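You operate a simulated robot arm through the tools that you are given. There is no shell and no other tool.

You run a simulated two-armed robot. Do the job below in one go: nothing can be reset, and whatever is moved stays where it is left.

## Task
The first stop's tubes are crossed: put each tube in the port of its colour.
Fine: shut the air first, rest the red tube in the parking port while you move the blue one, and open the air at the end.

It is judged by the outcome, as a careful person would: the job done as asked, and still so three seconds after it is handed in. It fails if anything else is knocked over, pushed out of place, dropped, spilled or broken.

## Robot
Two 7-joint arms with two-finger parallel grippers on one trunk, on a base that moves. Base frame: it is fixed to the floor where the robot stands at the start and does not move with it; the origin is under the middle of the robot, x ahead of it, y to its left, z up; the surface under the hand at the start is at about z = 1342. Lengths are in mm, angles in degrees, forces in N, time in s.
The left shoulder is at the start at [20, 138, 1820], the right one opposite. With the tool pointing down near the work surface each hand reaches from about 100 to 460 mm from the robot's upright axis, wherever it stands, measured 20 degrees to its own side. Places, roughly: blue port [-200, -2400, 700]; blue stop tube [-250, -2250, 750]; conveyor air gauge [100, -2200, 600]; conveyor air valve [-100, -2300, 600]; parking port [-300, -2400, 700]; red port [-200, -2400, 700]; red stop tube [-250, -2500, 750]. Payload 1.57 kg a hand.
The tool frame of a hand sits at the grasp point between the pads (the TCP): z along the fingers, y along the line on which they close. The tips reach 30 mm beyond it. The gripper opens to 80 mm. The fingers are 17 mm wide and 12 mm thick; the gripper's body (40 by 82 mm) begins 80 mm behind the TCP.
Orientation is that of the tool frame in the base frame, as a unit quaternion [w, x, y, z]. With the fingers straight down and closing along the base's y, the tool's x points along the base's -x, its y along +y and its z along -z.

## Interface
- The arms move only by the tool jog_arm. It takes "left_motion", "right_motion" or both (then of equal length, played together; a hand with none holds still); each is a list of rows, each a list of 7 numbers: the shift along the base's x, y, z in mm, then the turn, a rotation vector about the base's x, y, z in degrees, then the finger opening in mm, from 0 to 80. In form: [[dx, dy, dz, ax, ay, az, grip], ...]. A call has 1 to 20 rows; each row shifts and turns the commanded pose from where the row before left it. A row lasts 0.2 s, in which the tool goes at most 50 mm and 8.6 degrees; a call with a longer step from one row to the next is refused whole, and so is a gripper value outside its range. Where a pose cannot be reached the arm comes as near as it can. A force on the tool above 40 N (or 10 N above the force at the start of the call, whichever is more), or a blocked arm, ends the call early, and 0.2 s more pass. Each finger travels about 45 mm/s and halts on what it meets, pressing with about 23 N; the grip force reading is that of the motor and also rises with nothing between the fingers. The clock runs only during rows and for 0.2 s after the last one: add rows that do not move to give the fingers time. It gives the time, the measured TCP pose, the force on the tool (base axes), the opening and the grip force at its end, in the units of the frame above (readings bear some noise), with the torque about the TCP (base axes, N m) and any sound that the robot's microphone picked up.
- Cameras (640 x 400 px; columns grow to the right, rows downward): "scene" is now at [159.7, 6.1, 1683.2]; the picture's right is [0.17, -0.99, 0.00], its down [-0.76, -0.13, -0.64] and it looks along [0.63, 0.11, -0.77] (base axes); focal length 214 px, centre (320, 200). "left" rides on the left gripper at [72, 7, -122] in its tool frame; the picture's right is [-0.09, 1.00, 0.00], its down [-0.84, -0.08, -0.54] and it looks along [-0.54, -0.05, 0.84] (tool axes); focal length 238 px, centre (320, 200). "right" rides on the right gripper at [72, -7, -122] in its tool frame; the picture's right is [0.09, 1.00, 0.00], its down [-0.84, 0.08, -0.54] and it looks along [-0.54, 0.05, 0.84] (tool axes); focal length 238 px, centre (320, 200). There is no depth. A picture from a camera that has moved, and an enlarged one, comes with that camera's place and axes in the base frame and with its lens. The place of the scene camera against the robot may be out by one fixed shift of up to 25 mm in any direction.
- camera(camera): a new picture of that camera. It takes no simulated time.
- lift_body(by): slides the trunk up (or, below 0, down) by that many mm; the arms and the scene camera ride with it, the base frame stays. It gives what a move gives, with no picture.
- steer(legs): drives the robot by 1 to 6 legs, each [ahead, left, turn to the left] in mm, mm and degrees, along the robot's own axes; the way and the turn of a leg run together, so that a leg with both is an arc; at most 1500 mm and 180 degrees a leg. The arms and the cameras ride along, it lands a little off, and it stops where it bumps. It gives what a move gives.
- turn_head(pan, tilt): turns the head with the scene camera to pan (to the left, within 60 degrees either way) and tilt (down, from -29 to 69), counted from straight ahead of the robot. It gives what a move gives.
- zoom(camera, box): a new picture of the part [left, top, right, bottom] of that camera's present view, enlarged. It takes no simulated time.
- sign_off(): hands the job in; it is judged then, once.

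Places have to be worked out from the pictures, the camera data and where the tool is seen. Open the grippers and draw the arms clear of the work before you hand the job in, unless the task says otherwise.

The tools are called after "Request:" by a JSON object that holds its "name" and its "arguments". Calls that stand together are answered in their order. jog_arm: Moves the arms, as the interface text tells. Its arguments: {"type":"object","properties":{"left_motion":{"type":"array","items":{"type":"array","items":{"type":"number"}}},"right_motion":{"type":"array","items":{"type":"array","items":{"type":"number"}}}},"required":[]} The other tools are called the same way: lift_body (by) moves the trunk up or down; steer (legs) drives the base; turn_head (pan, tilt) turns the head that bears the scene camera; camera (camera) takes a picture; zoom (camera, box) takes an enlarged picture of a part of a camera's view; sign_off () hands the job in.

At the start:

```text
time_s: 0.0
left_ee_pos: [190.4, 182.1, 1451.9]
left_tcp_rot: [0.155, 0.083, 0.984, 0.002]
left_contact_force: [0.3, -0.4, -0.5]
left_wrist_torque: [0.01, 0.01, 0.01]
left_width: 80.0
left_finger_force: 0.1
right_ee_pos: [191.9, -185.3, 1451.0]
right_tcp_rot: [0.155, -0.086, 0.984, -0.007]
right_contact_force: [0.2, 0.0, 0.8]
right_wrist_torque: [0.01, -0.04, 0.0]
right_width: 80.1
right_finger_force: 0.1
trunk travel left (down, up): [-1195.0, 45.0]
robot x, y, heading: [1.5, 3.3, 0.1]
head pan, tilt (commanded): [9.7, 50.6]
```

scene: 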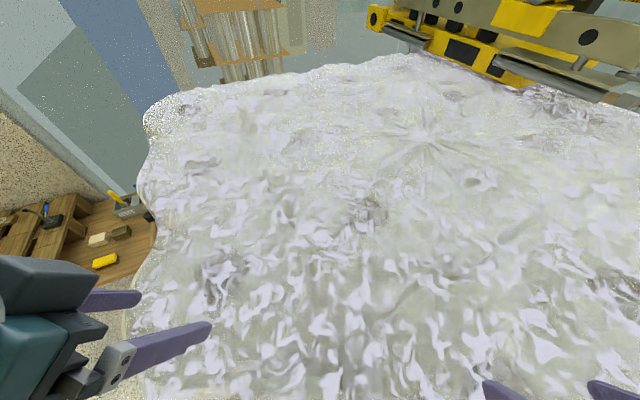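
right: 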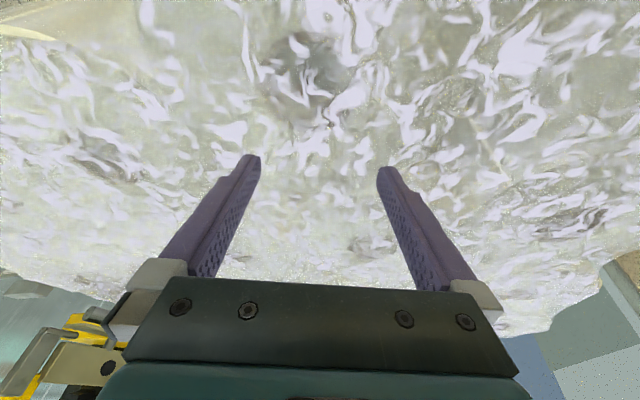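
left: 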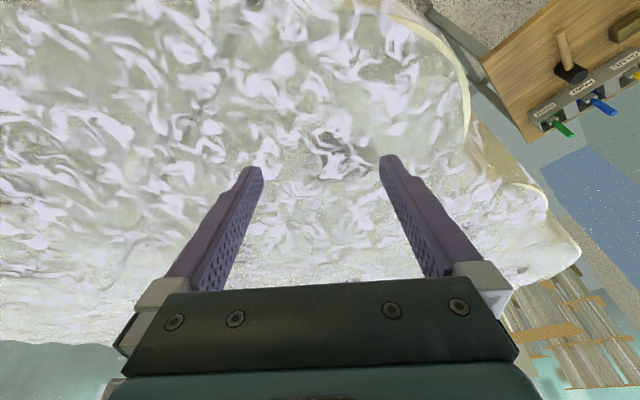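

The robot stands at a white rough surface; the work site is about 2.3 m to my right and low (z about 600–750). First I turn the head to the right to look that way.

Request:
{"name": "turn_head", "arguments": {"pan": -60, "tilt": 25}}

Request:
{"name": "camera", "arguments": {"camera": "scene"}}

```text
time_s: 1.4
left_ee_pos: [190.9, 182.1, 1450.8]
left_tcp_rot: [0.156, 0.084, 0.984, 0.002]
left_contact_force: [0.7, -0.6, 0.1]
left_wrist_torque: [-0.01, -0.03, 0.0]
left_width: 80.2
left_finger_force: 0.1
right_ee_pos: [190.9, -184.3, 1450.1]
right_tcp_rot: [0.155, -0.087, 0.984, -0.006]
right_contact_force: [0.4, -0.3, -0.6]
right_wrist_torque: [-0.03, -0.01, 0.0]
right_width: 79.7
right_finger_force: 0.1
trunk travel left (down, up): [-1195.0, 45.0]
robot x, y, heading: [4.9, -4.6, -0.2]
head pan, tilt (commanded): [-60.0, 25.0]
```

```text
taken
camera scene: at [130.5, -86.6, 1721.4], right [-0.87, -0.5, 0.0], down [-0.21, 0.37, -0.91], along [0.45, -0.78, -0.42], focal length 214 px, centre (320, 200)
```

scene: 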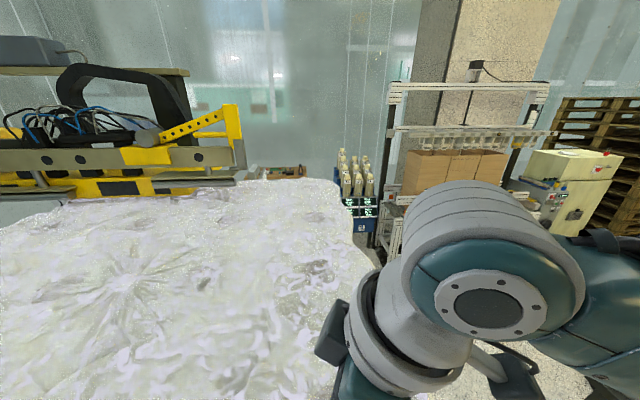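

A conveyor with boxes and a machine is in the direction of the work site. I zoom in there for detail before driving.

Request:
{"name": "zoom", "arguments": {"camera": "scene", "box": [330, 50, 640, 250]}}

```text
2.00 times, centred on (485, 150) of scene
camera zoom: at [130.5, -86.6, 1721.4], right [-0.87, -0.5, 0.0], down [-0.21, 0.37, -0.91], along [0.45, -0.78, -0.42], focal length 429 px, centre (-10, 300)
```

zoom: 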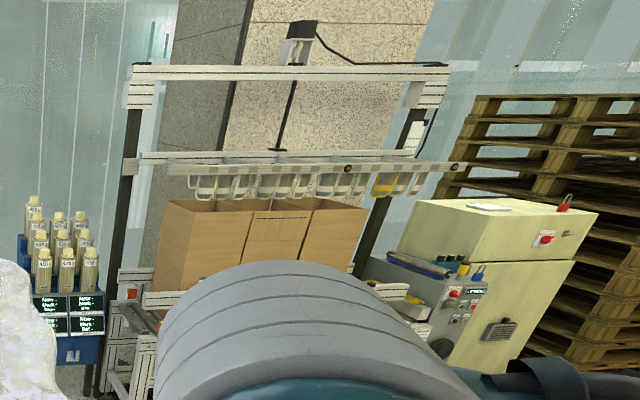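

I'll turn in place in small steps to the right, watching for what stands around before driving on.

Request:
{"name": "steer", "arguments": {"legs": [[-150, 0, 0], [0, 0, -40]]}}

Request:
{"name": "camera", "arguments": {"camera": "scene"}}

```text
time_s: 4.7
left_ee_pos: [104.5, 17.9, 1451.5]
left_tcp_rot: [0.146, 0.413, 0.897, -0.051]
left_contact_force: [0.4, 0.4, 0.0]
left_wrist_torque: [0.0, 0.01, 0.01]
left_width: 80.3
left_finger_force: 0.1
right_ee_pos: [-128.3, -263.4, 1451.0]
right_tcp_rot: [0.144, 0.251, 0.955, -0.059]
right_contact_force: [1.1, 0.1, -0.9]
right_wrist_torque: [0.01, -0.01, 0.03]
right_width: 80.0
right_finger_force: 0.1
trunk travel left (down, up): [-1195.0, 45.0]
robot x, y, heading: [-156.8, 0.0, -39.7]
head pan, tilt (commanded): [-60.0, 25.0]
```

```text
taken
camera scene: at [-111.3, -161.7, 1721.5], right [-0.99, 0.17, 0.0], down [0.07, 0.42, -0.91], along [-0.15, -0.89, -0.42], focal length 214 px, centre (320, 200)
```

scene: 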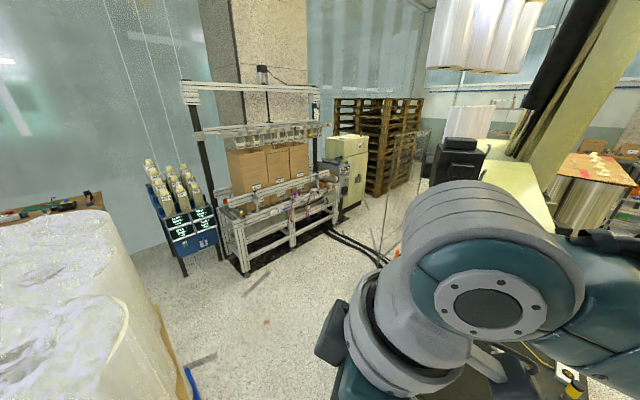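

Now the conveyor is in view, roughly 2 m away at y ≈ -2400. I zoom in on it.

Request:
{"name": "zoom", "arguments": {"camera": "scene", "box": [180, 130, 380, 280]}}

Request:
{"name": "turn_head", "arguments": {"pan": -20, "tilt": 45}}

Request:
{"name": "camera", "arguments": {"camera": "scene"}}

```text
2.67 times, centred on (280, 205) of scene
camera zoom: at [-111.3, -161.7, 1721.5], right [-0.99, 0.17, 0.0], down [0.07, 0.42, -0.91], along [-0.15, -0.89, -0.42], focal length 572 px, centre (427, 187)
```

zoom: 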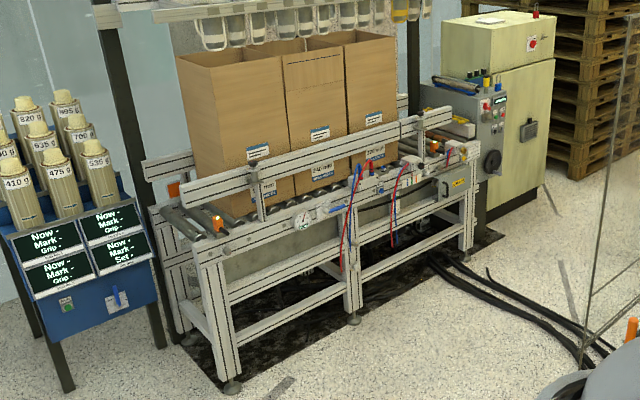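

```text
time_s: 5.8
left_ee_pos: [105.6, 17.7, 1451.8]
left_tcp_rot: [0.147, 0.412, 0.898, -0.051]
left_contact_force: [0.3, -0.3, 0.1]
left_wrist_torque: [0.02, 0.01, 0.0]
left_width: 80.4
left_finger_force: 0.0
right_ee_pos: [-128.7, -264.5, 1451.8]
right_tcp_rot: [0.143, 0.252, 0.955, -0.059]
right_contact_force: [-0.8, -0.6, -1.0]
right_wrist_torque: [-0.03, 0.0, 0.01]
right_width: 79.9
right_finger_force: 0.1
trunk travel left (down, up): [-1195.0, 45.0]
robot x, y, heading: [-155.1, -1.2, -39.5]
head pan, tilt (commanded): [-20.0, 45.0]
```

```text
taken
camera scene: at [-54.8, -141.1, 1690.9], right [-0.86, -0.51, 0.0], down [-0.36, 0.61, -0.71], along [0.36, -0.61, -0.71], focal length 214 px, centre (320, 200)
```

scene: 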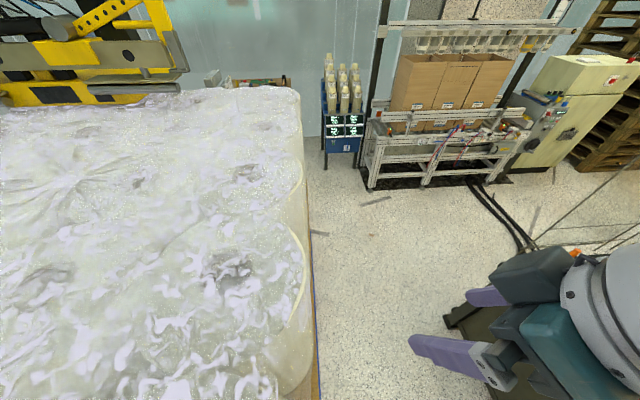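

The conveyor and the room are rotated about -60° relative to my frame (gauge to parking port runs along about (-0.9,-0.45)). I turn to face the conveyor squarely and look at the free aisle.

Request:
{"name": "steer", "arguments": {"legs": [[0, 0, -23]]}}

Request:
{"name": "turn_head", "arguments": {"pan": 0, "tilt": 30}}

Request:
{"name": "camera", "arguments": {"camera": "scene"}}

Request:
{"name": "turn_head", "arguments": {"pan": -45, "tilt": 40}}

Request:
{"name": "camera", "arguments": {"camera": "scene"}}

```text
time_s: 7.3
left_ee_pos: [93.3, -83.5, 1451.3]
left_tcp_rot: [0.134, 0.58, 0.8, -0.079]
left_contact_force: [0.3, 1.0, 0.5]
left_wrist_torque: [-0.02, 0.0, -0.05]
left_width: 79.8
left_finger_force: 0.2
right_ee_pos: [-232.4, -255.9, 1451.8]
right_tcp_rot: [0.129, 0.435, 0.887, -0.085]
right_contact_force: [0.8, 0.1, 1.0]
right_wrist_torque: [-0.03, 0.0, -0.02]
right_width: 80.0
right_finger_force: 0.0
trunk travel left (down, up): [-1195.0, 45.0]
robot x, y, heading: [-159.1, 1.1, -62.2]
head pan, tilt (commanded): [-20.0, 45.0]
```

```text
time_s: 8.2
left_ee_pos: [91.6, -84.2, 1451.0]
left_tcp_rot: [0.135, 0.58, 0.8, -0.078]
left_contact_force: [-0.9, 1.1, 0.9]
left_wrist_torque: [0.02, 0.03, 0.01]
left_width: 80.2
left_finger_force: 0.1
right_ee_pos: [-232.2, -253.9, 1450.3]
right_tcp_rot: [0.129, 0.435, 0.887, -0.085]
right_contact_force: [-0.1, -0.7, -0.1]
right_wrist_torque: [-0.02, 0.02, 0.01]
right_width: 80.1
right_finger_force: 0.1
trunk travel left (down, up): [-1195.0, 45.0]
robot x, y, heading: [-156.3, 0.8, -62.7]
head pan, tilt (commanded): [0.0, 30.0]
```

```text
taken
camera scene: at [-84.1, -175.6, 1713.4], right [-0.88, -0.47, 0.0], down [-0.23, 0.44, -0.87], along [0.4, -0.77, -0.5], focal length 214 px, centre (320, 200)
```

scene: 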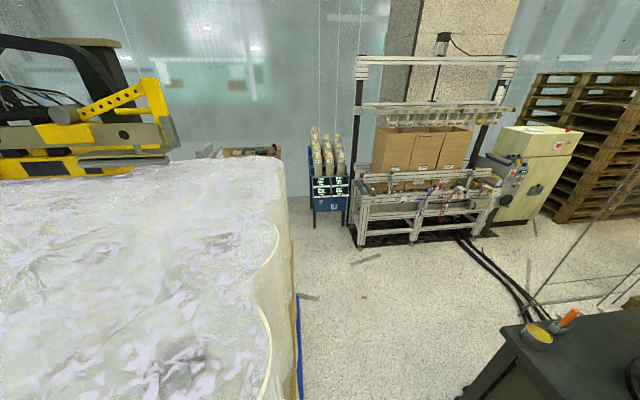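

```text
time_s: 9.3
left_ee_pos: [92.6, -83.3, 1452.2]
left_tcp_rot: [0.135, 0.58, 0.799, -0.078]
left_contact_force: [0.6, -0.6, -0.5]
left_wrist_torque: [0.02, -0.01, 0.02]
left_width: 79.9
left_finger_force: 0.1
right_ee_pos: [-232.3, -254.7, 1450.9]
right_tcp_rot: [0.13, 0.434, 0.887, -0.086]
right_contact_force: [-0.5, 0.4, -0.4]
right_wrist_torque: [-0.02, -0.01, 0.0]
right_width: 79.9
right_finger_force: 0.0
trunk travel left (down, up): [-1195.0, 45.0]
robot x, y, heading: [-157.8, -1.0, -62.2]
head pan, tilt (commanded): [-45.0, 40.0]
```

```text
taken
camera scene: at [-151.3, -176.8, 1698.2], right [-0.96, 0.29, 0.0], down [0.19, 0.61, -0.77], along [-0.23, -0.73, -0.64], focal length 214 px, centre (320, 200)
```

scene: 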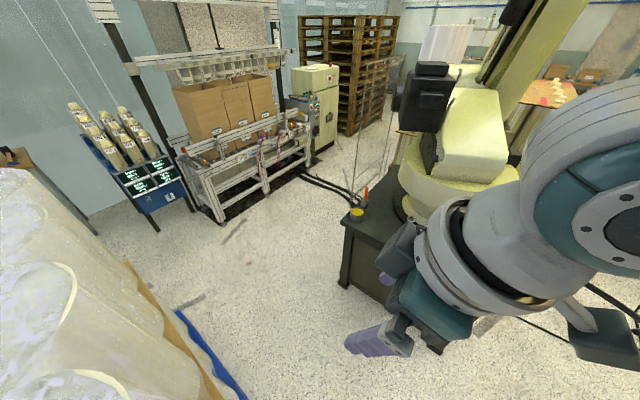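

The aisle: the wrapped pallet's edge is just left of my forward line, and a dark table (corner near (-610,-1040), with a cup on it) is ~860 mm to the right. I move right to the middle of the aisle, then ahead, stopping to look.

Request:
{"name": "steer", "arguments": {"legs": [[0, -350, 0], [600, 0, 0]]}}

Request:
{"name": "camera", "arguments": {"camera": "scene"}}

Request:
{"name": "turn_head", "arguments": {"pan": -10, "tilt": 35}}

Request:
{"name": "camera", "arguments": {"camera": "scene"}}

```text
time_s: 14.4
left_ee_pos: [67.7, -758.8, 1452.6]
left_tcp_rot: [0.134, 0.581, 0.799, -0.079]
left_contact_force: [0.3, 0.6, 1.3]
left_wrist_torque: [0.01, 0.02, -0.02]
left_width: 80.0
left_finger_force: 0.1
right_ee_pos: [-257.8, -929.6, 1451.4]
right_tcp_rot: [0.13, 0.436, 0.887, -0.086]
right_contact_force: [0.0, 0.8, -0.4]
right_wrist_torque: [-0.04, 0.02, 0.02]
right_width: 79.8
right_finger_force: 0.1
trunk travel left (down, up): [-1195.0, 45.0]
robot x, y, heading: [-186.3, -672.6, -62.3]
head pan, tilt (commanded): [-45.0, 40.0]
```

```text
taken
camera scene: at [-177.3, -851.5, 1698.1], right [-0.95, 0.3, 0.0], down [0.19, 0.61, -0.77], along [-0.23, -0.73, -0.64], focal length 214 px, centre (320, 200)
```

scene: 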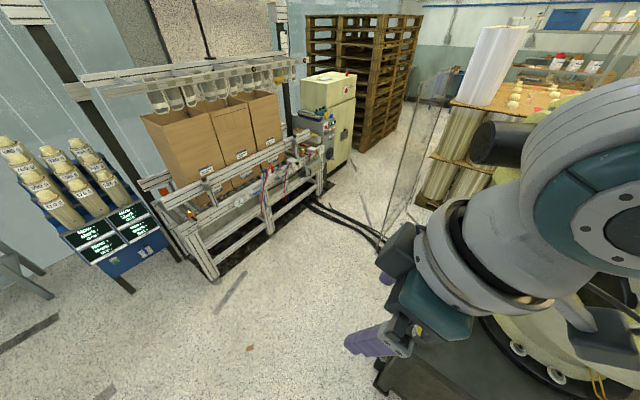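

```text
time_s: 15.4
left_ee_pos: [66.9, -759.8, 1451.6]
left_tcp_rot: [0.134, 0.581, 0.799, -0.078]
left_contact_force: [-0.9, 0.4, 0.4]
left_wrist_torque: [0.02, -0.01, 0.03]
left_width: 79.8
left_finger_force: 0.0
right_ee_pos: [-258.4, -929.4, 1451.0]
right_tcp_rot: [0.129, 0.436, 0.887, -0.085]
right_contact_force: [-0.5, -0.4, -0.8]
right_wrist_torque: [-0.02, 0.0, 0.02]
right_width: 79.9
right_finger_force: 0.0
trunk travel left (down, up): [-1195.0, 45.0]
robot x, y, heading: [-183.6, -673.0, -62.2]
head pan, tilt (commanded): [-10.0, 35.0]
```

```text
taken
camera scene: at [-125.3, -854.3, 1705.7], right [-0.95, -0.3, 0.0], down [-0.17, 0.55, -0.82], along [0.25, -0.78, -0.57], focal length 214 px, centre (320, 200)
```

scene: 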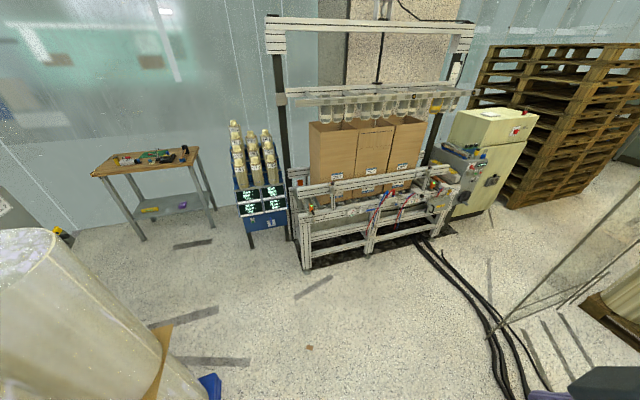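

Request:
{"name": "zoom", "arguments": {"camera": "scene", "box": [280, 140, 480, 265]}}

```text
3.20 times, centred on (380, 202) of scene
camera zoom: at [-125.3, -854.3, 1705.7], right [-0.95, -0.3, 0.0], down [-0.17, 0.55, -0.82], along [0.25, -0.78, -0.57], focal length 686 px, centre (128, 192)
```

zoom: 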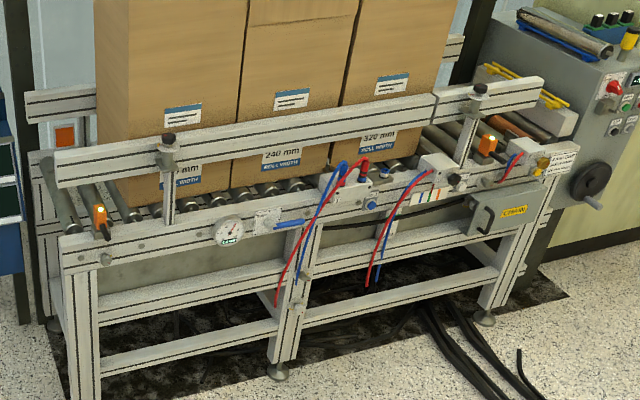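

The conveyor's front rail is about 1480 mm ahead and the ports about 800 mm to the right of my line. I drive ahead 850 mm, then right 740 mm, staying clear of the dark table and the cables.

Request:
{"name": "steer", "arguments": {"legs": [[850, 0, 0], [0, -740, 0]]}}

Request:
{"name": "turn_head", "arguments": {"pan": 0, "tilt": 55}}

Request:
{"name": "camera", "arguments": {"camera": "scene"}}

```text
time_s: 23.4
left_ee_pos: [-171.9, -1837.8, 1451.3]
left_tcp_rot: [0.135, 0.571, 0.806, -0.077]
left_contact_force: [0.3, -0.5, -0.1]
left_wrist_torque: [0.02, 0.0, 0.0]
left_width: 79.9
left_finger_force: 0.0
right_ee_pos: [-492.4, -2015.2, 1451.9]
right_tcp_rot: [0.131, 0.424, 0.892, -0.085]
right_contact_force: [0.6, -0.3, 0.3]
right_wrist_torque: [-0.01, 0.0, 0.0]
right_width: 80.0
right_finger_force: 0.0
trunk travel left (down, up): [-1195.0, 45.0]
robot x, y, heading: [-420.1, -1760.0, -61.0]
head pan, tilt (commanded): [-10.0, 35.0]
```

```text
time_s: 24.3
left_ee_pos: [-171.8, -1837.2, 1452.1]
left_tcp_rot: [0.136, 0.571, 0.806, -0.077]
left_contact_force: [-0.2, 0.0, 0.1]
left_wrist_torque: [-0.02, 0.0, 0.03]
left_width: 79.9
left_finger_force: 0.0
right_ee_pos: [-492.3, -2014.5, 1450.9]
right_tcp_rot: [0.13, 0.424, 0.893, -0.083]
right_contact_force: [0.0, 0.0, 0.1]
right_wrist_torque: [0.0, 0.04, -0.01]
right_width: 80.3
right_finger_force: 0.2
trunk travel left (down, up): [-1195.0, 45.0]
robot x, y, heading: [-420.4, -1756.0, -60.9]
head pan, tilt (commanded): [0.0, 55.0]
```

```text
taken
camera scene: at [-354.9, -1916.3, 1677.5], right [-0.87, -0.49, 0.0], down [-0.4, 0.72, -0.57], along [0.28, -0.5, -0.82], focal length 214 px, centre (320, 200)
```

scene: 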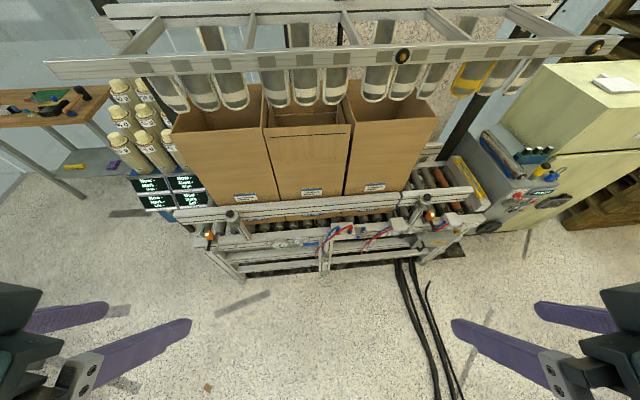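

I'm in front of the conveyor, rail about 640 mm ahead. Free floor is beneath the hands, so I lower the trunk to work height and look closer.

Request:
{"name": "lift_body", "arguments": {"by": -550}}

Request:
{"name": "turn_head", "arguments": {"pan": 0, "tilt": 35}}

Request:
{"name": "camera", "arguments": {"camera": "scene"}}

Request:
{"name": "zoom", "arguments": {"camera": "scene", "box": [200, 150, 520, 350]}}

```text
refused: -550 is not a number from -400 to 400
```

```text
time_s: 25.1
left_ee_pos: [-171.3, -1836.8, 1453.0]
left_tcp_rot: [0.135, 0.571, 0.806, -0.077]
left_contact_force: [-0.2, -0.1, 0.7]
left_wrist_torque: [-0.01, -0.05, -0.01]
left_width: 79.9
left_finger_force: 0.0
right_ee_pos: [-491.7, -2015.1, 1451.3]
right_tcp_rot: [0.131, 0.425, 0.892, -0.085]
right_contact_force: [-0.5, -0.2, -0.3]
right_wrist_torque: [0.0, 0.01, 0.0]
right_width: 80.0
right_finger_force: 0.0
trunk travel left (down, up): [-1195.0, 45.0]
robot x, y, heading: [-425.9, -1759.8, -60.8]
head pan, tilt (commanded): [0.0, 35.0]
```

```text
taken
camera scene: at [-347.1, -1930.2, 1705.6], right [-0.87, -0.49, 0.0], down [-0.28, 0.5, -0.82], along [0.4, -0.72, -0.57], focal length 214 px, centre (320, 200)
```

scene: 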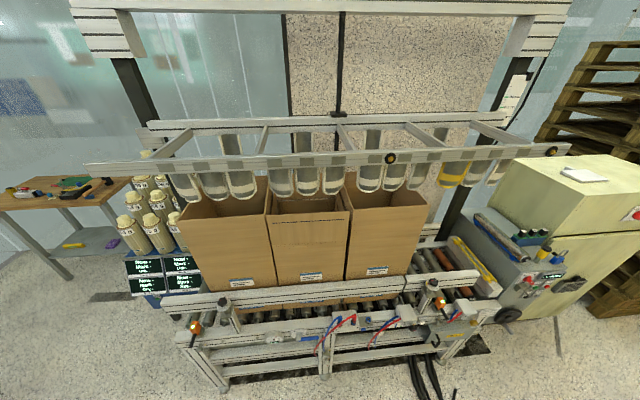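

```text
2.00 times, centred on (360, 250) of scene
camera zoom: at [-347.1, -1930.2, 1705.6], right [-0.87, -0.49, 0.0], down [-0.28, 0.5, -0.82], along [0.4, -0.72, -0.57], focal length 429 px, centre (240, 100)
```

zoom: 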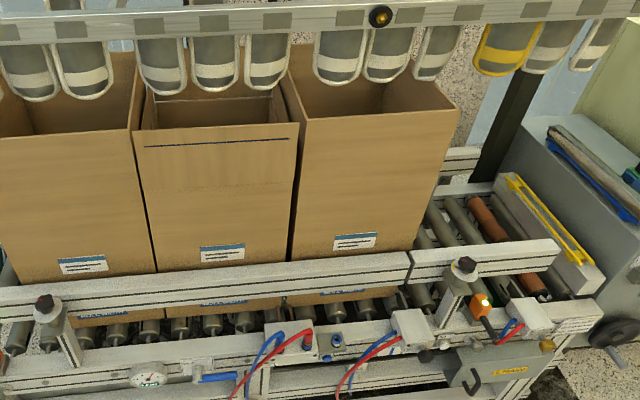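

The lift is limited to 400 mm per call; I lower it in two steps and look again.

Request:
{"name": "lift_body", "arguments": {"by": -400}}

Request:
{"name": "lift_body", "arguments": {"by": -150}}

Request:
{"name": "camera", "arguments": {"camera": "scene"}}

Request:
{"name": "zoom", "arguments": {"camera": "scene", "box": [160, 100, 480, 300]}}

```text
time_s: 28.9
left_ee_pos: [-171.2, -1838.5, 1052.0]
left_tcp_rot: [0.134, 0.57, 0.807, -0.076]
left_contact_force: [-0.3, -0.7, 0.1]
left_wrist_torque: [-0.02, -0.02, -0.02]
left_width: 80.0
left_finger_force: 0.1
right_ee_pos: [-492.4, -2015.5, 1050.9]
right_tcp_rot: [0.131, 0.424, 0.892, -0.084]
right_contact_force: [-0.3, 0.2, -0.7]
right_wrist_torque: [-0.02, 0.04, 0.05]
right_width: 79.9
right_finger_force: 0.0
trunk travel left (down, up): [-795.0, 445.0]
robot x, y, heading: [-422.6, -1758.8, -61.1]
head pan, tilt (commanded): [0.0, 35.0]
```

```text
time_s: 30.7
left_ee_pos: [-171.6, -1837.8, 901.9]
left_tcp_rot: [0.136, 0.571, 0.806, -0.077]
left_contact_force: [0.8, 0.4, 0.9]
left_wrist_torque: [0.04, 0.02, 0.0]
left_width: 80.3
left_finger_force: 0.0
right_ee_pos: [-491.8, -2014.8, 900.9]
right_tcp_rot: [0.131, 0.424, 0.892, -0.084]
right_contact_force: [-0.1, -0.1, 0.3]
right_wrist_torque: [0.03, -0.02, -0.01]
right_width: 79.8
right_finger_force: 0.2
trunk travel left (down, up): [-645.0, 595.0]
robot x, y, heading: [-425.0, -1759.9, -61.1]
head pan, tilt (commanded): [0.0, 35.0]
```

```text
taken
camera scene: at [-347.1, -1930.2, 1155.7], right [-0.87, -0.49, 0.0], down [-0.28, 0.5, -0.82], along [0.4, -0.72, -0.57], focal length 214 px, centre (320, 200)
```

scene: 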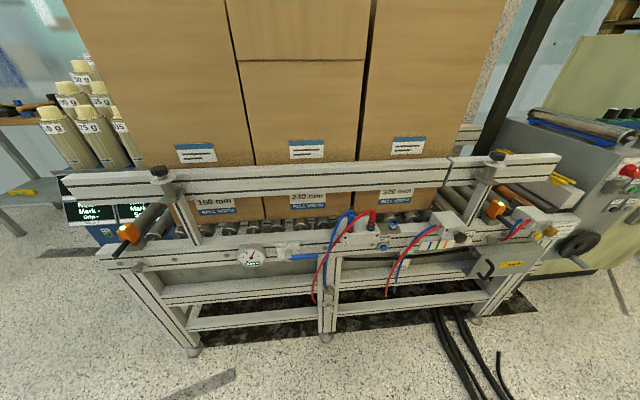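

```text
2.00 times, centred on (320, 200) of scene
camera zoom: at [-347.1, -1930.2, 1155.7], right [-0.87, -0.49, 0.0], down [-0.28, 0.5, -0.82], along [0.4, -0.72, -0.57], focal length 429 px, centre (320, 200)
```

zoom: 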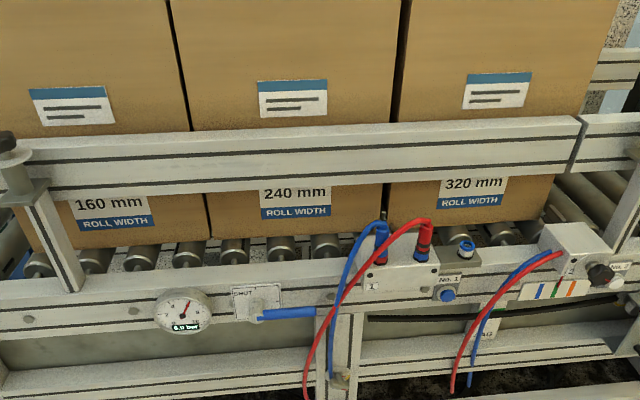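

Now the first stop is clearly visible. I zoom in on it for the details.

Request:
{"name": "zoom", "arguments": {"camera": "scene", "box": [270, 190, 430, 290]}}

Request:
{"name": "zoom", "arguments": {"camera": "scene", "box": [330, 195, 410, 245]}}

Request:
{"name": "zoom", "arguments": {"camera": "scene", "box": [235, 230, 335, 290]}}

```text
4.00 times, centred on (350, 240) of scene
camera zoom: at [-347.1, -1930.2, 1155.7], right [-0.87, -0.49, 0.0], down [-0.28, 0.5, -0.82], along [0.4, -0.72, -0.57], focal length 858 px, centre (200, 40)
```

zoom: 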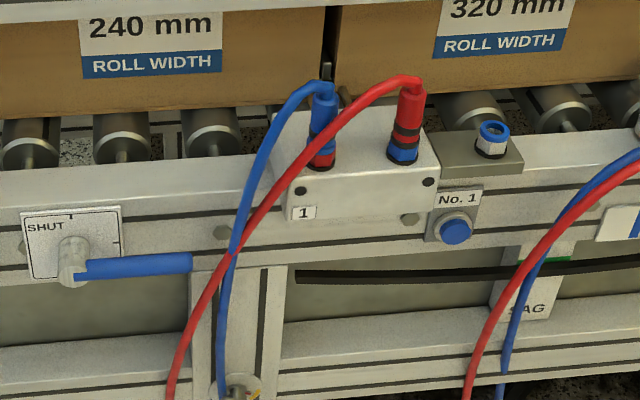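

```text
8.00 times, centred on (370, 220) of scene
camera zoom: at [-347.1, -1930.2, 1155.7], right [-0.87, -0.49, 0.0], down [-0.28, 0.5, -0.82], along [0.4, -0.72, -0.57], focal length 1716 px, centre (-80, 40)
```

zoom: 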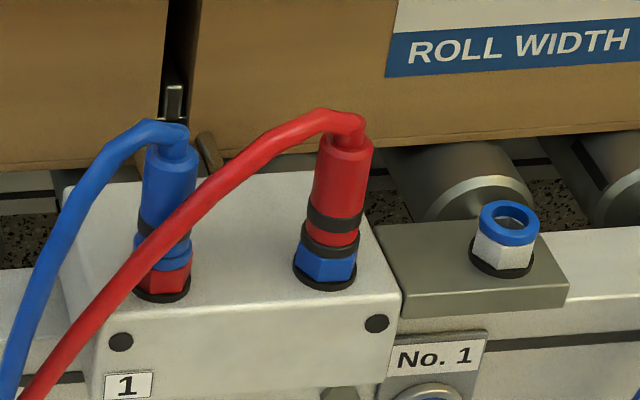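

```text
6.40 times, centred on (285, 260) of scene
camera zoom: at [-347.1, -1930.2, 1155.7], right [-0.87, -0.49, 0.0], down [-0.28, 0.5, -0.82], along [0.4, -0.72, -0.57], focal length 1373 px, centre (544, -184)
```

zoom: 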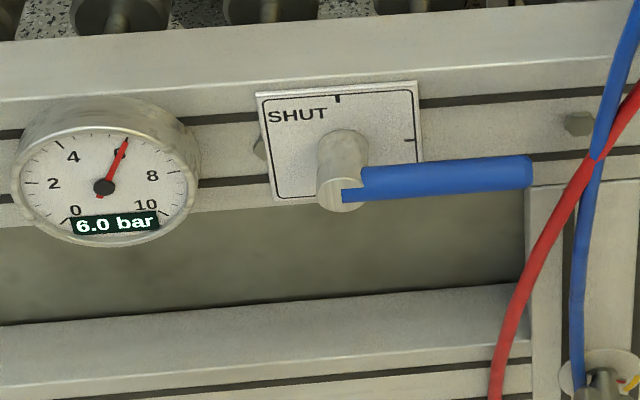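

Clear picture: blue tube sits in the red port (left), red tube in the blue port (middle), the parking port (right) is empty; gauge 6.0 bar; blue lever points right (open), SHUT is up. I look down to see my own base before approaching.

Request:
{"name": "turn_head", "arguments": {"pan": 0, "tilt": 69}}

Request:
{"name": "camera", "arguments": {"camera": "scene"}}

Request:
{"name": "camera", "arguments": {"camera": "right"}}

Request:
{"name": "camera", "arguments": {"camera": "left"}}

```text
time_s: 31.7
left_ee_pos: [-171.7, -1835.5, 902.3]
left_tcp_rot: [0.135, 0.571, 0.806, -0.077]
left_contact_force: [-0.3, -0.4, 0.0]
left_wrist_torque: [0.0, -0.05, 0.01]
left_width: 80.2
left_finger_force: 0.0
right_ee_pos: [-491.5, -2014.8, 901.3]
right_tcp_rot: [0.13, 0.424, 0.892, -0.084]
right_contact_force: [-0.4, 0.4, 0.6]
right_wrist_torque: [0.0, 0.0, 0.01]
right_width: 80.1
right_finger_force: 0.1
trunk travel left (down, up): [-645.0, 595.0]
robot x, y, heading: [-422.3, -1759.0, -60.9]
head pan, tilt (commanded): [0.0, 68.8]
```

```text
taken
camera scene: at [-362.7, -1902.2, 1112.1], right [-0.87, -0.49, 0.0], down [-0.45, 0.81, -0.36], along [0.18, -0.32, -0.93], focal length 214 px, centre (320, 200)
```

scene: 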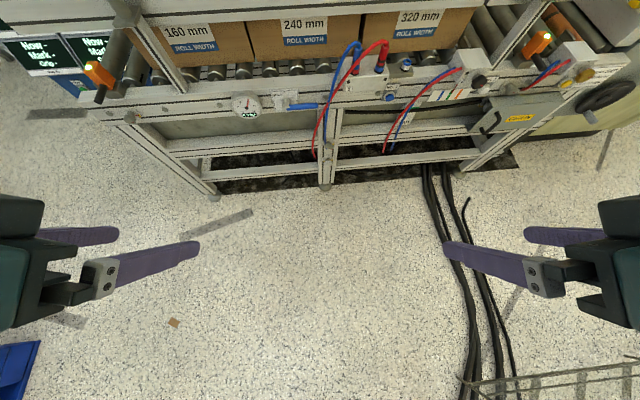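

```text
taken
camera right: at [-559.8, -1934.7, 996.9], right [0.72, 0.69, -0.07], down [0.48, -0.43, 0.77], along [0.5, -0.58, -0.64], focal length 238 px, centre (320, 200)
```

right: 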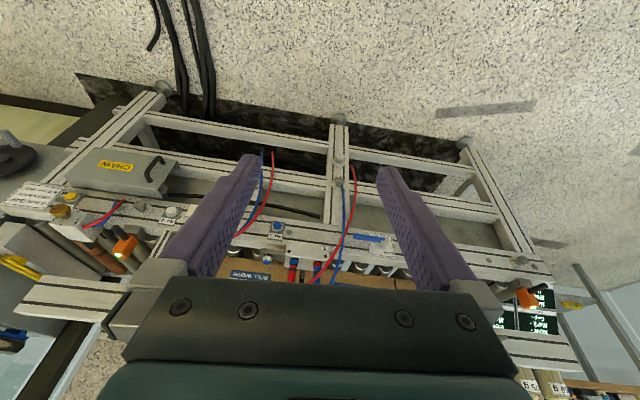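

```text
taken
camera left: at [-203.2, -1736.8, 996.0], right [0.97, 0.25, 0.06], down [0.12, -0.63, 0.77], along [0.23, -0.74, -0.64], focal length 238 px, centre (320, 200)
```

left: 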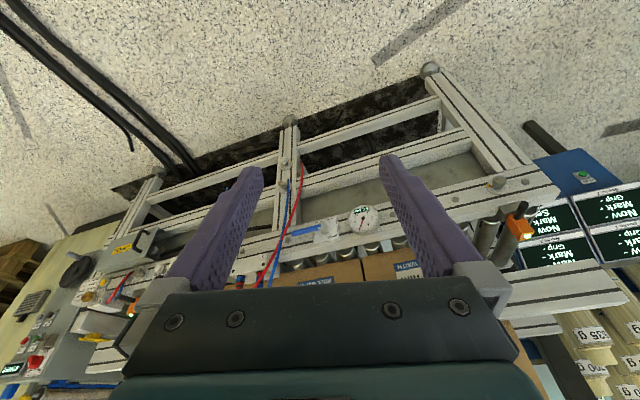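

My base isn't visible from the head, and there's a wire-like item at lower right. I pan right to check where it is before driving.

Request:
{"name": "turn_head", "arguments": {"pan": -55, "tilt": 50}}

Request:
{"name": "camera", "arguments": {"camera": "scene"}}

Request:
{"name": "turn_head", "arguments": {"pan": -30, "tilt": 69}}

Request:
{"name": "camera", "arguments": {"camera": "scene"}}

```text
time_s: 32.9
left_ee_pos: [-172.2, -1837.2, 901.1]
left_tcp_rot: [0.135, 0.571, 0.806, -0.078]
left_contact_force: [0.3, -0.2, -0.6]
left_wrist_torque: [-0.01, 0.05, -0.02]
left_width: 80.0
left_finger_force: 0.1
right_ee_pos: [-491.7, -2015.5, 901.2]
right_tcp_rot: [0.131, 0.425, 0.892, -0.085]
right_contact_force: [-0.5, 0.4, 0.2]
right_wrist_torque: [0.01, -0.05, 0.01]
right_width: 80.0
right_finger_force: 0.1
trunk travel left (down, up): [-645.0, 595.0]
robot x, y, heading: [-422.8, -1757.3, -60.9]
head pan, tilt (commanded): [-55.0, 50.0]
```

```text
taken
camera scene: at [-423.5, -1922.5, 1134.0], right [-0.9, 0.44, 0.0], down [0.33, 0.69, -0.64], along [-0.28, -0.58, -0.77], focal length 214 px, centre (320, 200)
```

scene: 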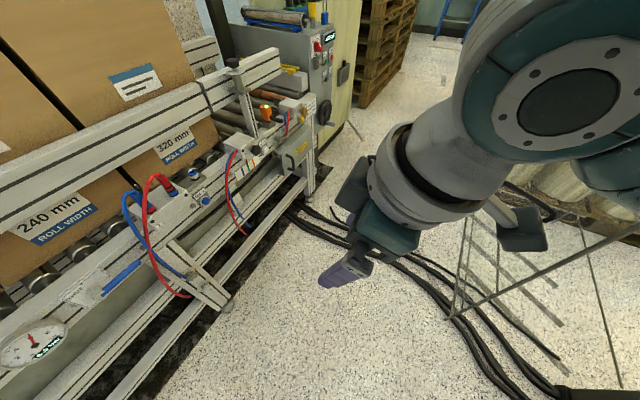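

```text
time_s: 33.8
left_ee_pos: [-171.3, -1837.3, 901.3]
left_tcp_rot: [0.134, 0.571, 0.806, -0.077]
left_contact_force: [-0.3, 0.2, 0.0]
left_wrist_torque: [-0.01, 0.0, -0.01]
left_width: 80.0
left_finger_force: 0.0
right_ee_pos: [-490.8, -2014.5, 901.0]
right_tcp_rot: [0.13, 0.424, 0.892, -0.084]
right_contact_force: [0.2, 0.6, 0.1]
right_wrist_torque: [0.02, 0.0, -0.04]
right_width: 80.0
right_finger_force: 0.2
trunk travel left (down, up): [-645.0, 595.0]
robot x, y, heading: [-420.9, -1759.0, -61.1]
head pan, tilt (commanded): [-30.0, 68.8]
```

```text
taken
camera scene: at [-390.9, -1909.2, 1112.1], right [-1.0, 0.02, 0.0], down [0.02, 0.93, -0.36], along [-0.01, -0.36, -0.93], focal length 214 px, centre (320, 200)
```

scene: 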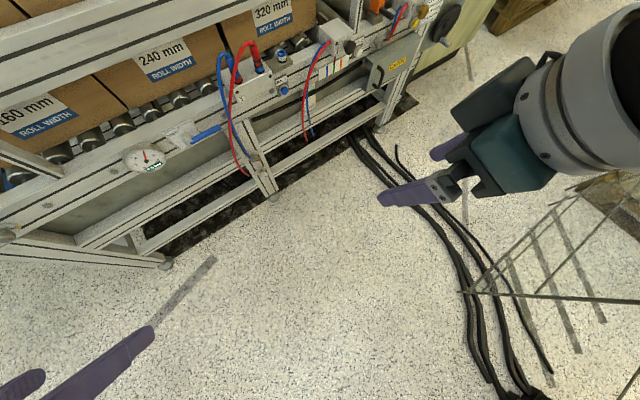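

The guard panel's corner is on the floor near (-1085,-1858), well behind the target stance. I square up to the conveyor (turn left ~6°) and creep ahead 200 mm and right 120 mm.

Request:
{"name": "steer", "arguments": {"legs": [[0, 0, 6], [200, -120, 0]]}}

Request:
{"name": "turn_head", "arguments": {"pan": 0, "tilt": 55}}

Request:
{"name": "camera", "arguments": {"camera": "scene"}}

Request:
{"name": "camera", "arguments": {"camera": "right"}}

Request:
{"name": "camera", "arguments": {"camera": "left"}}

```text
time_s: 36.0
left_ee_pos: [-149.9, -2040.8, 900.6]
left_tcp_rot: [0.139, 0.531, 0.833, -0.069]
left_contact_force: [-0.3, -0.9, 0.1]
left_wrist_torque: [0.0, 0.0, -0.02]
left_width: 79.6
left_finger_force: 0.1
right_ee_pos: [-452.2, -2251.2, 901.3]
right_tcp_rot: [0.134, 0.38, 0.912, -0.078]
right_contact_force: [-0.6, 0.2, 0.9]
right_wrist_torque: [-0.02, 0.01, -0.03]
right_width: 80.0
right_finger_force: 0.0
trunk travel left (down, up): [-645.0, 595.0]
robot x, y, heading: [-406.4, -1989.3, -55.2]
head pan, tilt (commanded): [-30.0, 68.8]
```

```text
time_s: 37.0
left_ee_pos: [-149.8, -2041.3, 901.1]
left_tcp_rot: [0.139, 0.531, 0.833, -0.07]
left_contact_force: [-0.2, -0.2, -0.1]
left_wrist_torque: [0.01, -0.03, 0.01]
left_width: 79.8
left_finger_force: 0.0
right_ee_pos: [-451.7, -2249.4, 900.3]
right_tcp_rot: [0.134, 0.38, 0.912, -0.078]
right_contact_force: [0.1, 0.0, -0.2]
right_wrist_torque: [0.0, 0.0, -0.01]
right_width: 79.9
right_finger_force: 0.0
trunk travel left (down, up): [-645.0, 595.0]
robot x, y, heading: [-407.0, -1989.3, -55.2]
head pan, tilt (commanded): [0.0, 55.0]
```

```text
taken
camera scene: at [-325.4, -2136.4, 1127.4], right [-0.82, -0.57, 0.0], down [-0.47, 0.67, -0.57], along [0.33, -0.47, -0.82], focal length 214 px, centre (320, 200)
```

scene: 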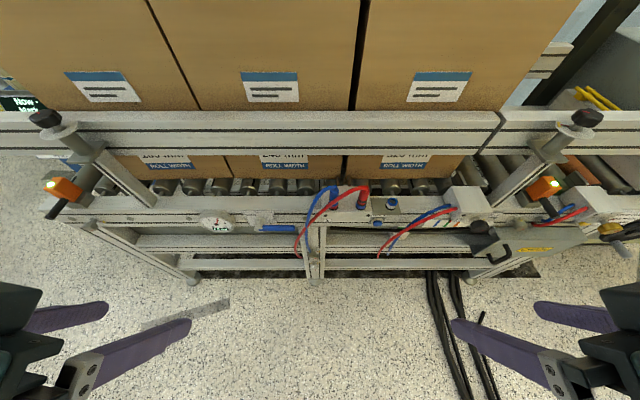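

```text
taken
camera right: at [-526.7, -2176.4, 996.8], right [0.65, 0.76, -0.07], down [0.52, -0.38, 0.77], along [0.56, -0.53, -0.64], focal length 238 px, centre (320, 200)
```

right: 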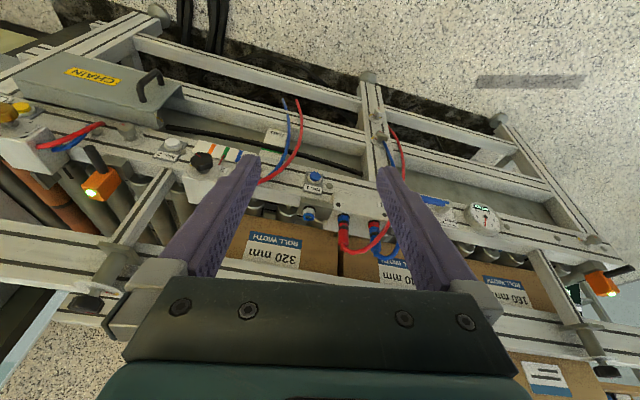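

```text
taken
camera left: at [-191.5, -1944.4, 995.9], right [0.94, 0.35, 0.06], down [0.18, -0.61, 0.77], along [0.3, -0.71, -0.64], focal length 238 px, centre (320, 200)
```

left: 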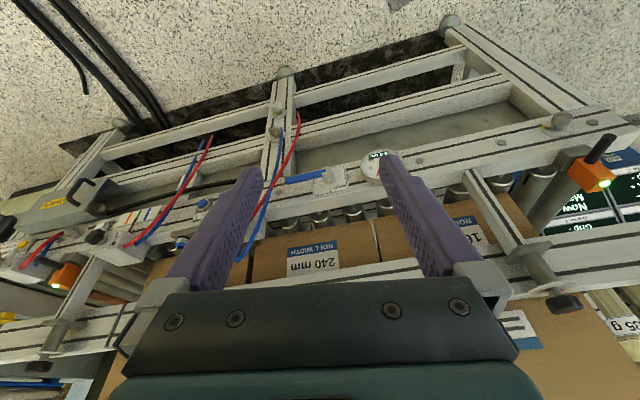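

Squared up now. I zoom with the right wrist camera and the scene camera on the stop block to triangulate the ports.

Request:
{"name": "zoom", "arguments": {"camera": "right", "box": [280, 160, 440, 260]}}

Request:
{"name": "zoom", "arguments": {"camera": "scene", "box": [290, 160, 450, 260]}}

Request:
{"name": "zoom", "arguments": {"camera": "left", "box": [200, 140, 400, 265]}}

```text
4.00 times, centred on (360, 210) of right
camera zoom: at [-526.7, -2176.4, 996.8], right [0.65, 0.76, -0.07], down [0.52, -0.38, 0.77], along [0.56, -0.53, -0.64], focal length 953 px, centre (160, 160)
```

zoom: 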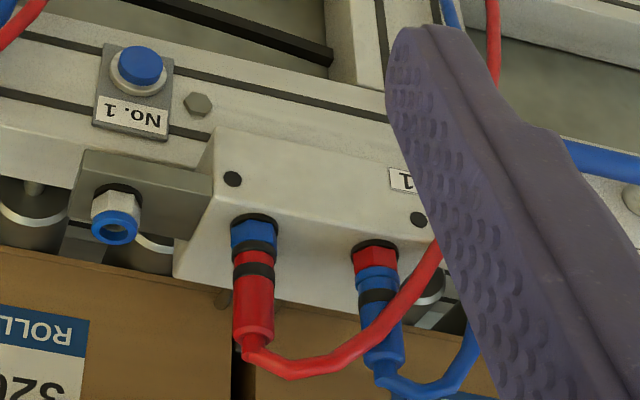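

```text
4.00 times, centred on (370, 210) of scene
camera zoom: at [-325.4, -2136.4, 1127.4], right [-0.82, -0.57, 0.0], down [-0.47, 0.67, -0.57], along [0.33, -0.47, -0.82], focal length 858 px, centre (120, 160)
```

zoom: 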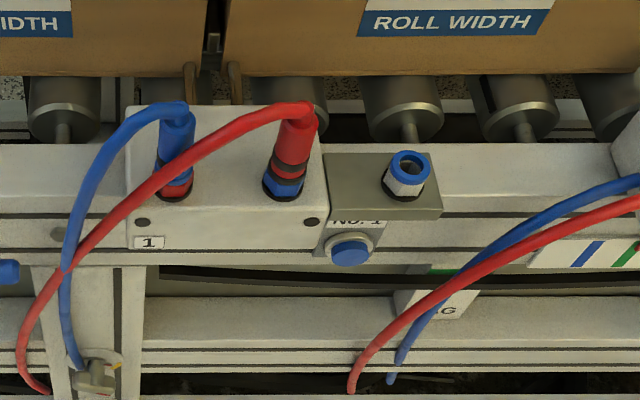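

```text
3.20 times, centred on (300, 202) of left
camera zoom: at [-191.5, -1944.4, 995.9], right [0.94, 0.35, 0.06], down [0.18, -0.61, 0.77], along [0.3, -0.71, -0.64], focal length 763 px, centre (384, 192)
```

zoom: 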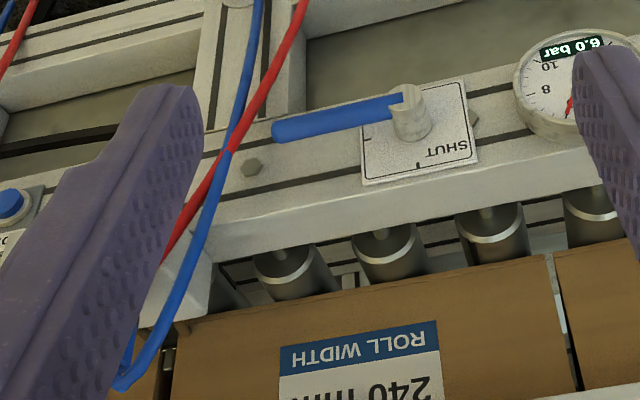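

From the wrist view, the blue port is about 400 mm ahead and 100 mm right of my axis at z≈750, at the outer part of my reach. I move ahead 60 mm more for margin and take new views.

Request:
{"name": "steer", "arguments": {"legs": [[60, 0, 0]]}}

Request:
{"name": "zoom", "arguments": {"camera": "right", "box": [260, 150, 460, 275]}}

Request:
{"name": "zoom", "arguments": {"camera": "scene", "box": [260, 170, 460, 295]}}

Request:
{"name": "zoom", "arguments": {"camera": "left", "box": [200, 140, 400, 265]}}

```text
time_s: 38.0
left_ee_pos: [-115.3, -2090.7, 901.5]
left_tcp_rot: [0.139, 0.531, 0.833, -0.071]
left_contact_force: [-0.4, -0.4, 0.0]
left_wrist_torque: [-0.01, -0.01, -0.02]
left_width: 80.0
left_finger_force: 0.0
right_ee_pos: [-416.5, -2300.3, 900.4]
right_tcp_rot: [0.134, 0.38, 0.912, -0.077]
right_contact_force: [0.7, 0.4, 1.1]
right_wrist_torque: [0.0, 0.0, 0.0]
right_width: 80.1
right_finger_force: 0.0
trunk travel left (down, up): [-645.0, 595.0]
robot x, y, heading: [-375.6, -2042.6, -55.1]
head pan, tilt (commanded): [0.0, 55.0]
```

```text
3.20 times, centred on (360, 212) of right
camera zoom: at [-492.3, -2225.8, 996.8], right [0.65, 0.76, -0.07], down [0.52, -0.38, 0.77], along [0.56, -0.53, -0.64], focal length 763 px, centre (192, 160)
```

zoom: 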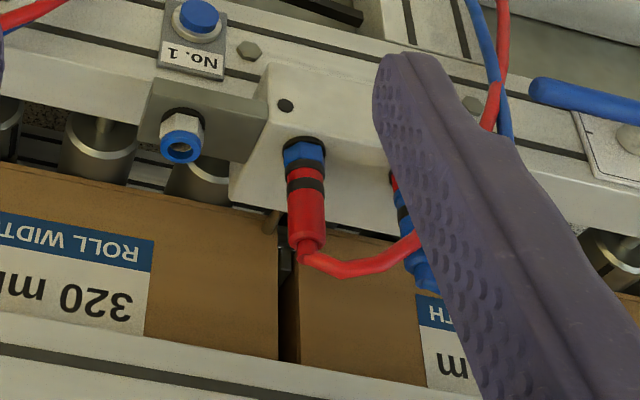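

```text
3.20 times, centred on (360, 232) of scene
camera zoom: at [-291.0, -2185.5, 1127.5], right [-0.82, -0.57, 0.0], down [-0.47, 0.67, -0.57], along [0.33, -0.47, -0.82], focal length 686 px, centre (192, 96)
```

zoom: 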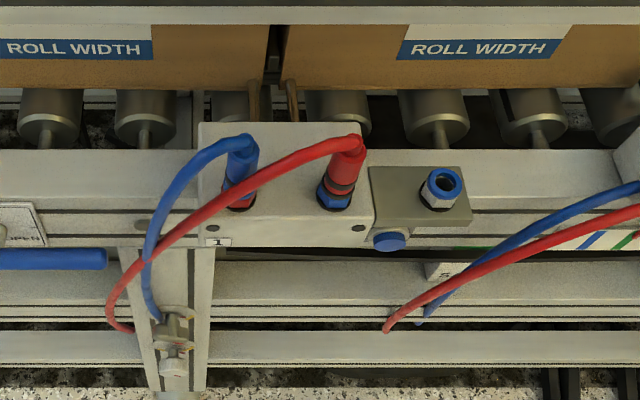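

```text
3.20 times, centred on (300, 202) of left
camera zoom: at [-157.4, -1993.2, 995.9], right [0.94, 0.35, 0.06], down [0.18, -0.61, 0.77], along [0.3, -0.71, -0.64], focal length 763 px, centre (384, 192)
```

zoom: 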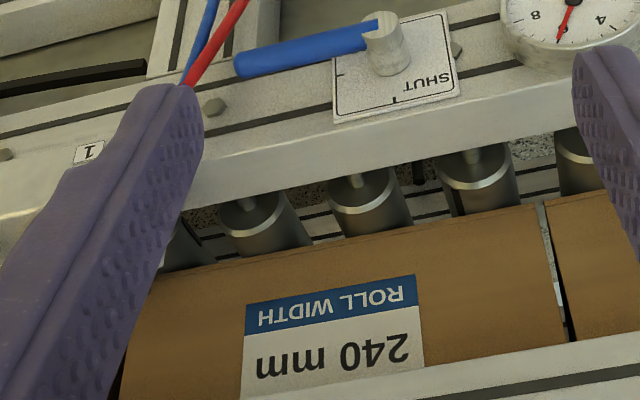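

Geometry so far: valve hub near (-37,-2262,630), about 150 mm left of my axis. I lower the trunk 120 mm for reach, then tilt the left hand ~48° forward and bring it in front of the lever to view it closely.

Request:
{"name": "lift_body", "arguments": {"by": -120}}

Request:
{"name": "jog_arm", "arguments": {"left_motion": [[-9.8, -18.8, -8, -4.9, -3.4, 2, 80], [-9.8, -18.8, -8, -4.9, -3.4, 2, 60], [-9.8, -18.8, -8, -4.9, -3.4, 2, 40], [-9.8, -18.8, -8, -4.9, -3.4, 2, 20], [-9.8, -18.8, -8, -4.9, -3.4, 1.6, 0], [0, 0, 0, 0, 0, 0, 0], [0, 0, 0, 0, 0, 0, 0]]}}

Request:
{"name": "camera", "arguments": {"camera": "left"}}

Request:
{"name": "camera", "arguments": {"camera": "scene"}}

```text
time_s: 39.5
left_ee_pos: [-116.2, -2090.0, 781.7]
left_tcp_rot: [0.139, 0.53, 0.834, -0.07]
left_contact_force: [0.4, 0.5, 0.0]
left_wrist_torque: [0.02, 0.0, 0.0]
left_width: 79.9
left_finger_force: 0.0
right_ee_pos: [-416.0, -2299.2, 781.0]
right_tcp_rot: [0.134, 0.379, 0.912, -0.077]
right_contact_force: [0.5, -0.4, 0.3]
right_wrist_torque: [0.0, 0.0, -0.02]
right_width: 79.9
right_finger_force: 0.1
trunk travel left (down, up): [-525.0, 715.0]
robot x, y, heading: [-375.1, -2036.8, -55.5]
head pan, tilt (commanded): [0.0, 55.0]
```

```text
time_s: 41.1
left_ee_pos: [-160.0, -2176.2, 739.5]
left_tcp_rot: [0.378, 0.447, 0.798, -0.146]
left_contact_force: [1.0, 0.1, 0.3]
left_wrist_torque: [0.0, 0.0, -0.01]
left_width: 0.0
left_finger_force: 20.9
right_ee_pos: [-416.2, -2298.7, 780.8]
right_tcp_rot: [0.133, 0.38, 0.912, -0.078]
right_contact_force: [0.4, -0.1, 0.4]
right_wrist_torque: [-0.01, -0.02, 0.03]
right_width: 80.2
right_finger_force: 0.1
trunk travel left (down, up): [-525.0, 715.0]
robot x, y, heading: [-372.7, -2039.7, -55.2]
head pan, tilt (commanded): [0.0, 55.0]
```

```text
taken
camera left: at [-234.9, -2059.3, 769.1], right [0.85, 0.5, 0.17], down [-0.06, -0.24, 0.97], along [0.53, -0.83, -0.17], focal length 238 px, centre (320, 200)
```

left: 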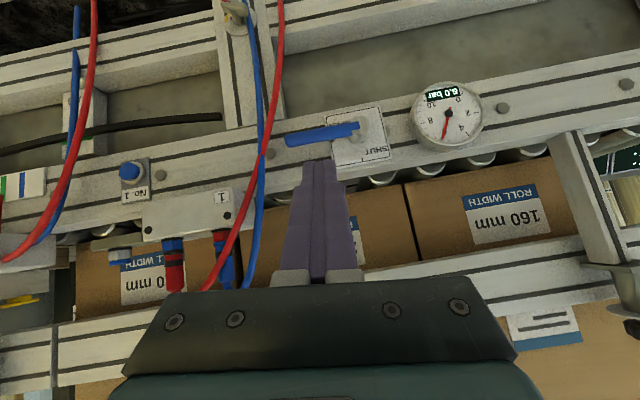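

```text
taken
camera scene: at [-291.1, -2185.3, 1007.5], right [-0.82, -0.57, 0.0], down [-0.47, 0.67, -0.57], along [0.33, -0.47, -0.82], focal length 214 px, centre (320, 200)
```

scene: 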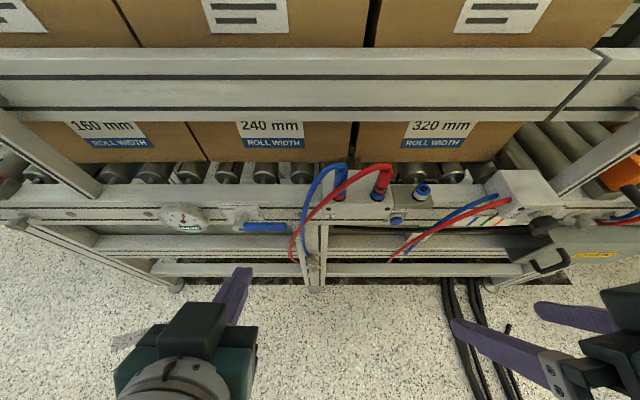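

I zoom in with the left wrist camera and scene camera to measure the hub and lever precisely.

Request:
{"name": "zoom", "arguments": {"camera": "left", "box": [240, 70, 400, 170]}}

Request:
{"name": "zoom", "arguments": {"camera": "scene", "box": [200, 190, 360, 290]}}

Request:
{"name": "zoom", "arguments": {"camera": "left", "box": [110, 160, 270, 260]}}

```text
4.00 times, centred on (320, 120) of left
camera zoom: at [-234.9, -2059.3, 769.1], right [0.85, 0.5, 0.17], down [-0.06, -0.24, 0.97], along [0.53, -0.83, -0.17], focal length 953 px, centre (320, 520)
```

zoom: 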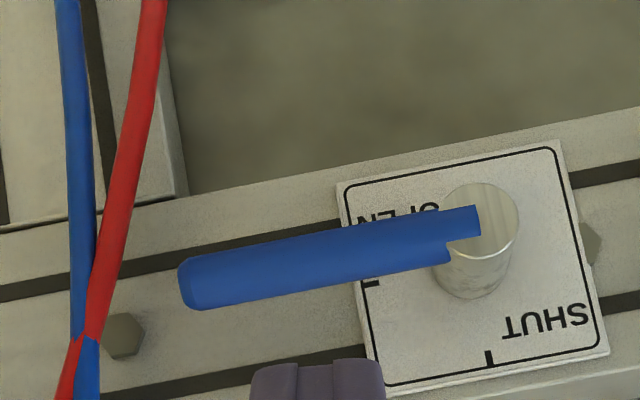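

```text
4.00 times, centred on (280, 240) of scene
camera zoom: at [-291.1, -2185.3, 1007.5], right [-0.82, -0.57, 0.0], down [-0.47, 0.67, -0.57], along [0.33, -0.47, -0.82], focal length 858 px, centre (480, 40)
```

zoom: 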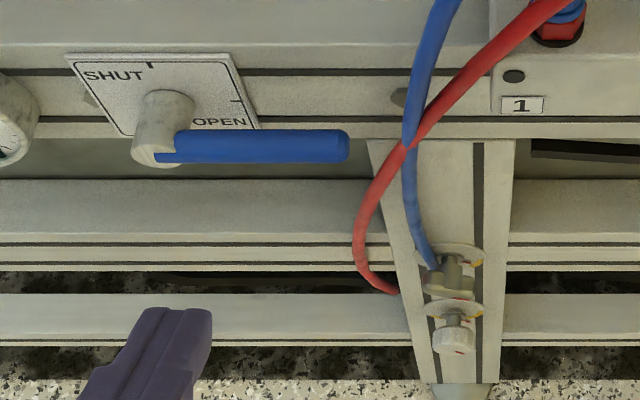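

```text
4.00 times, centred on (190, 210) of left
camera zoom: at [-234.9, -2059.3, 769.1], right [0.85, 0.5, 0.17], down [-0.06, -0.24, 0.97], along [0.53, -0.83, -0.17], focal length 953 px, centre (840, 160)
```

zoom: 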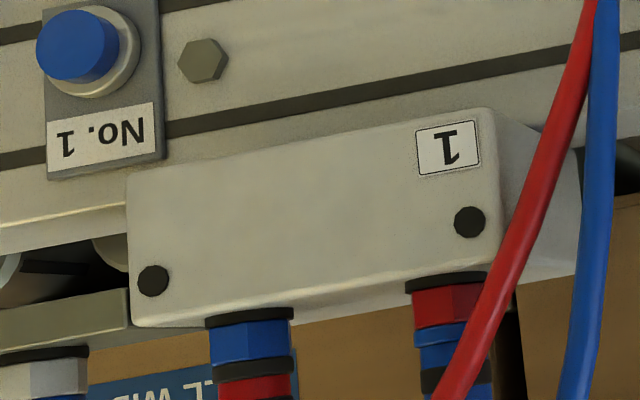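

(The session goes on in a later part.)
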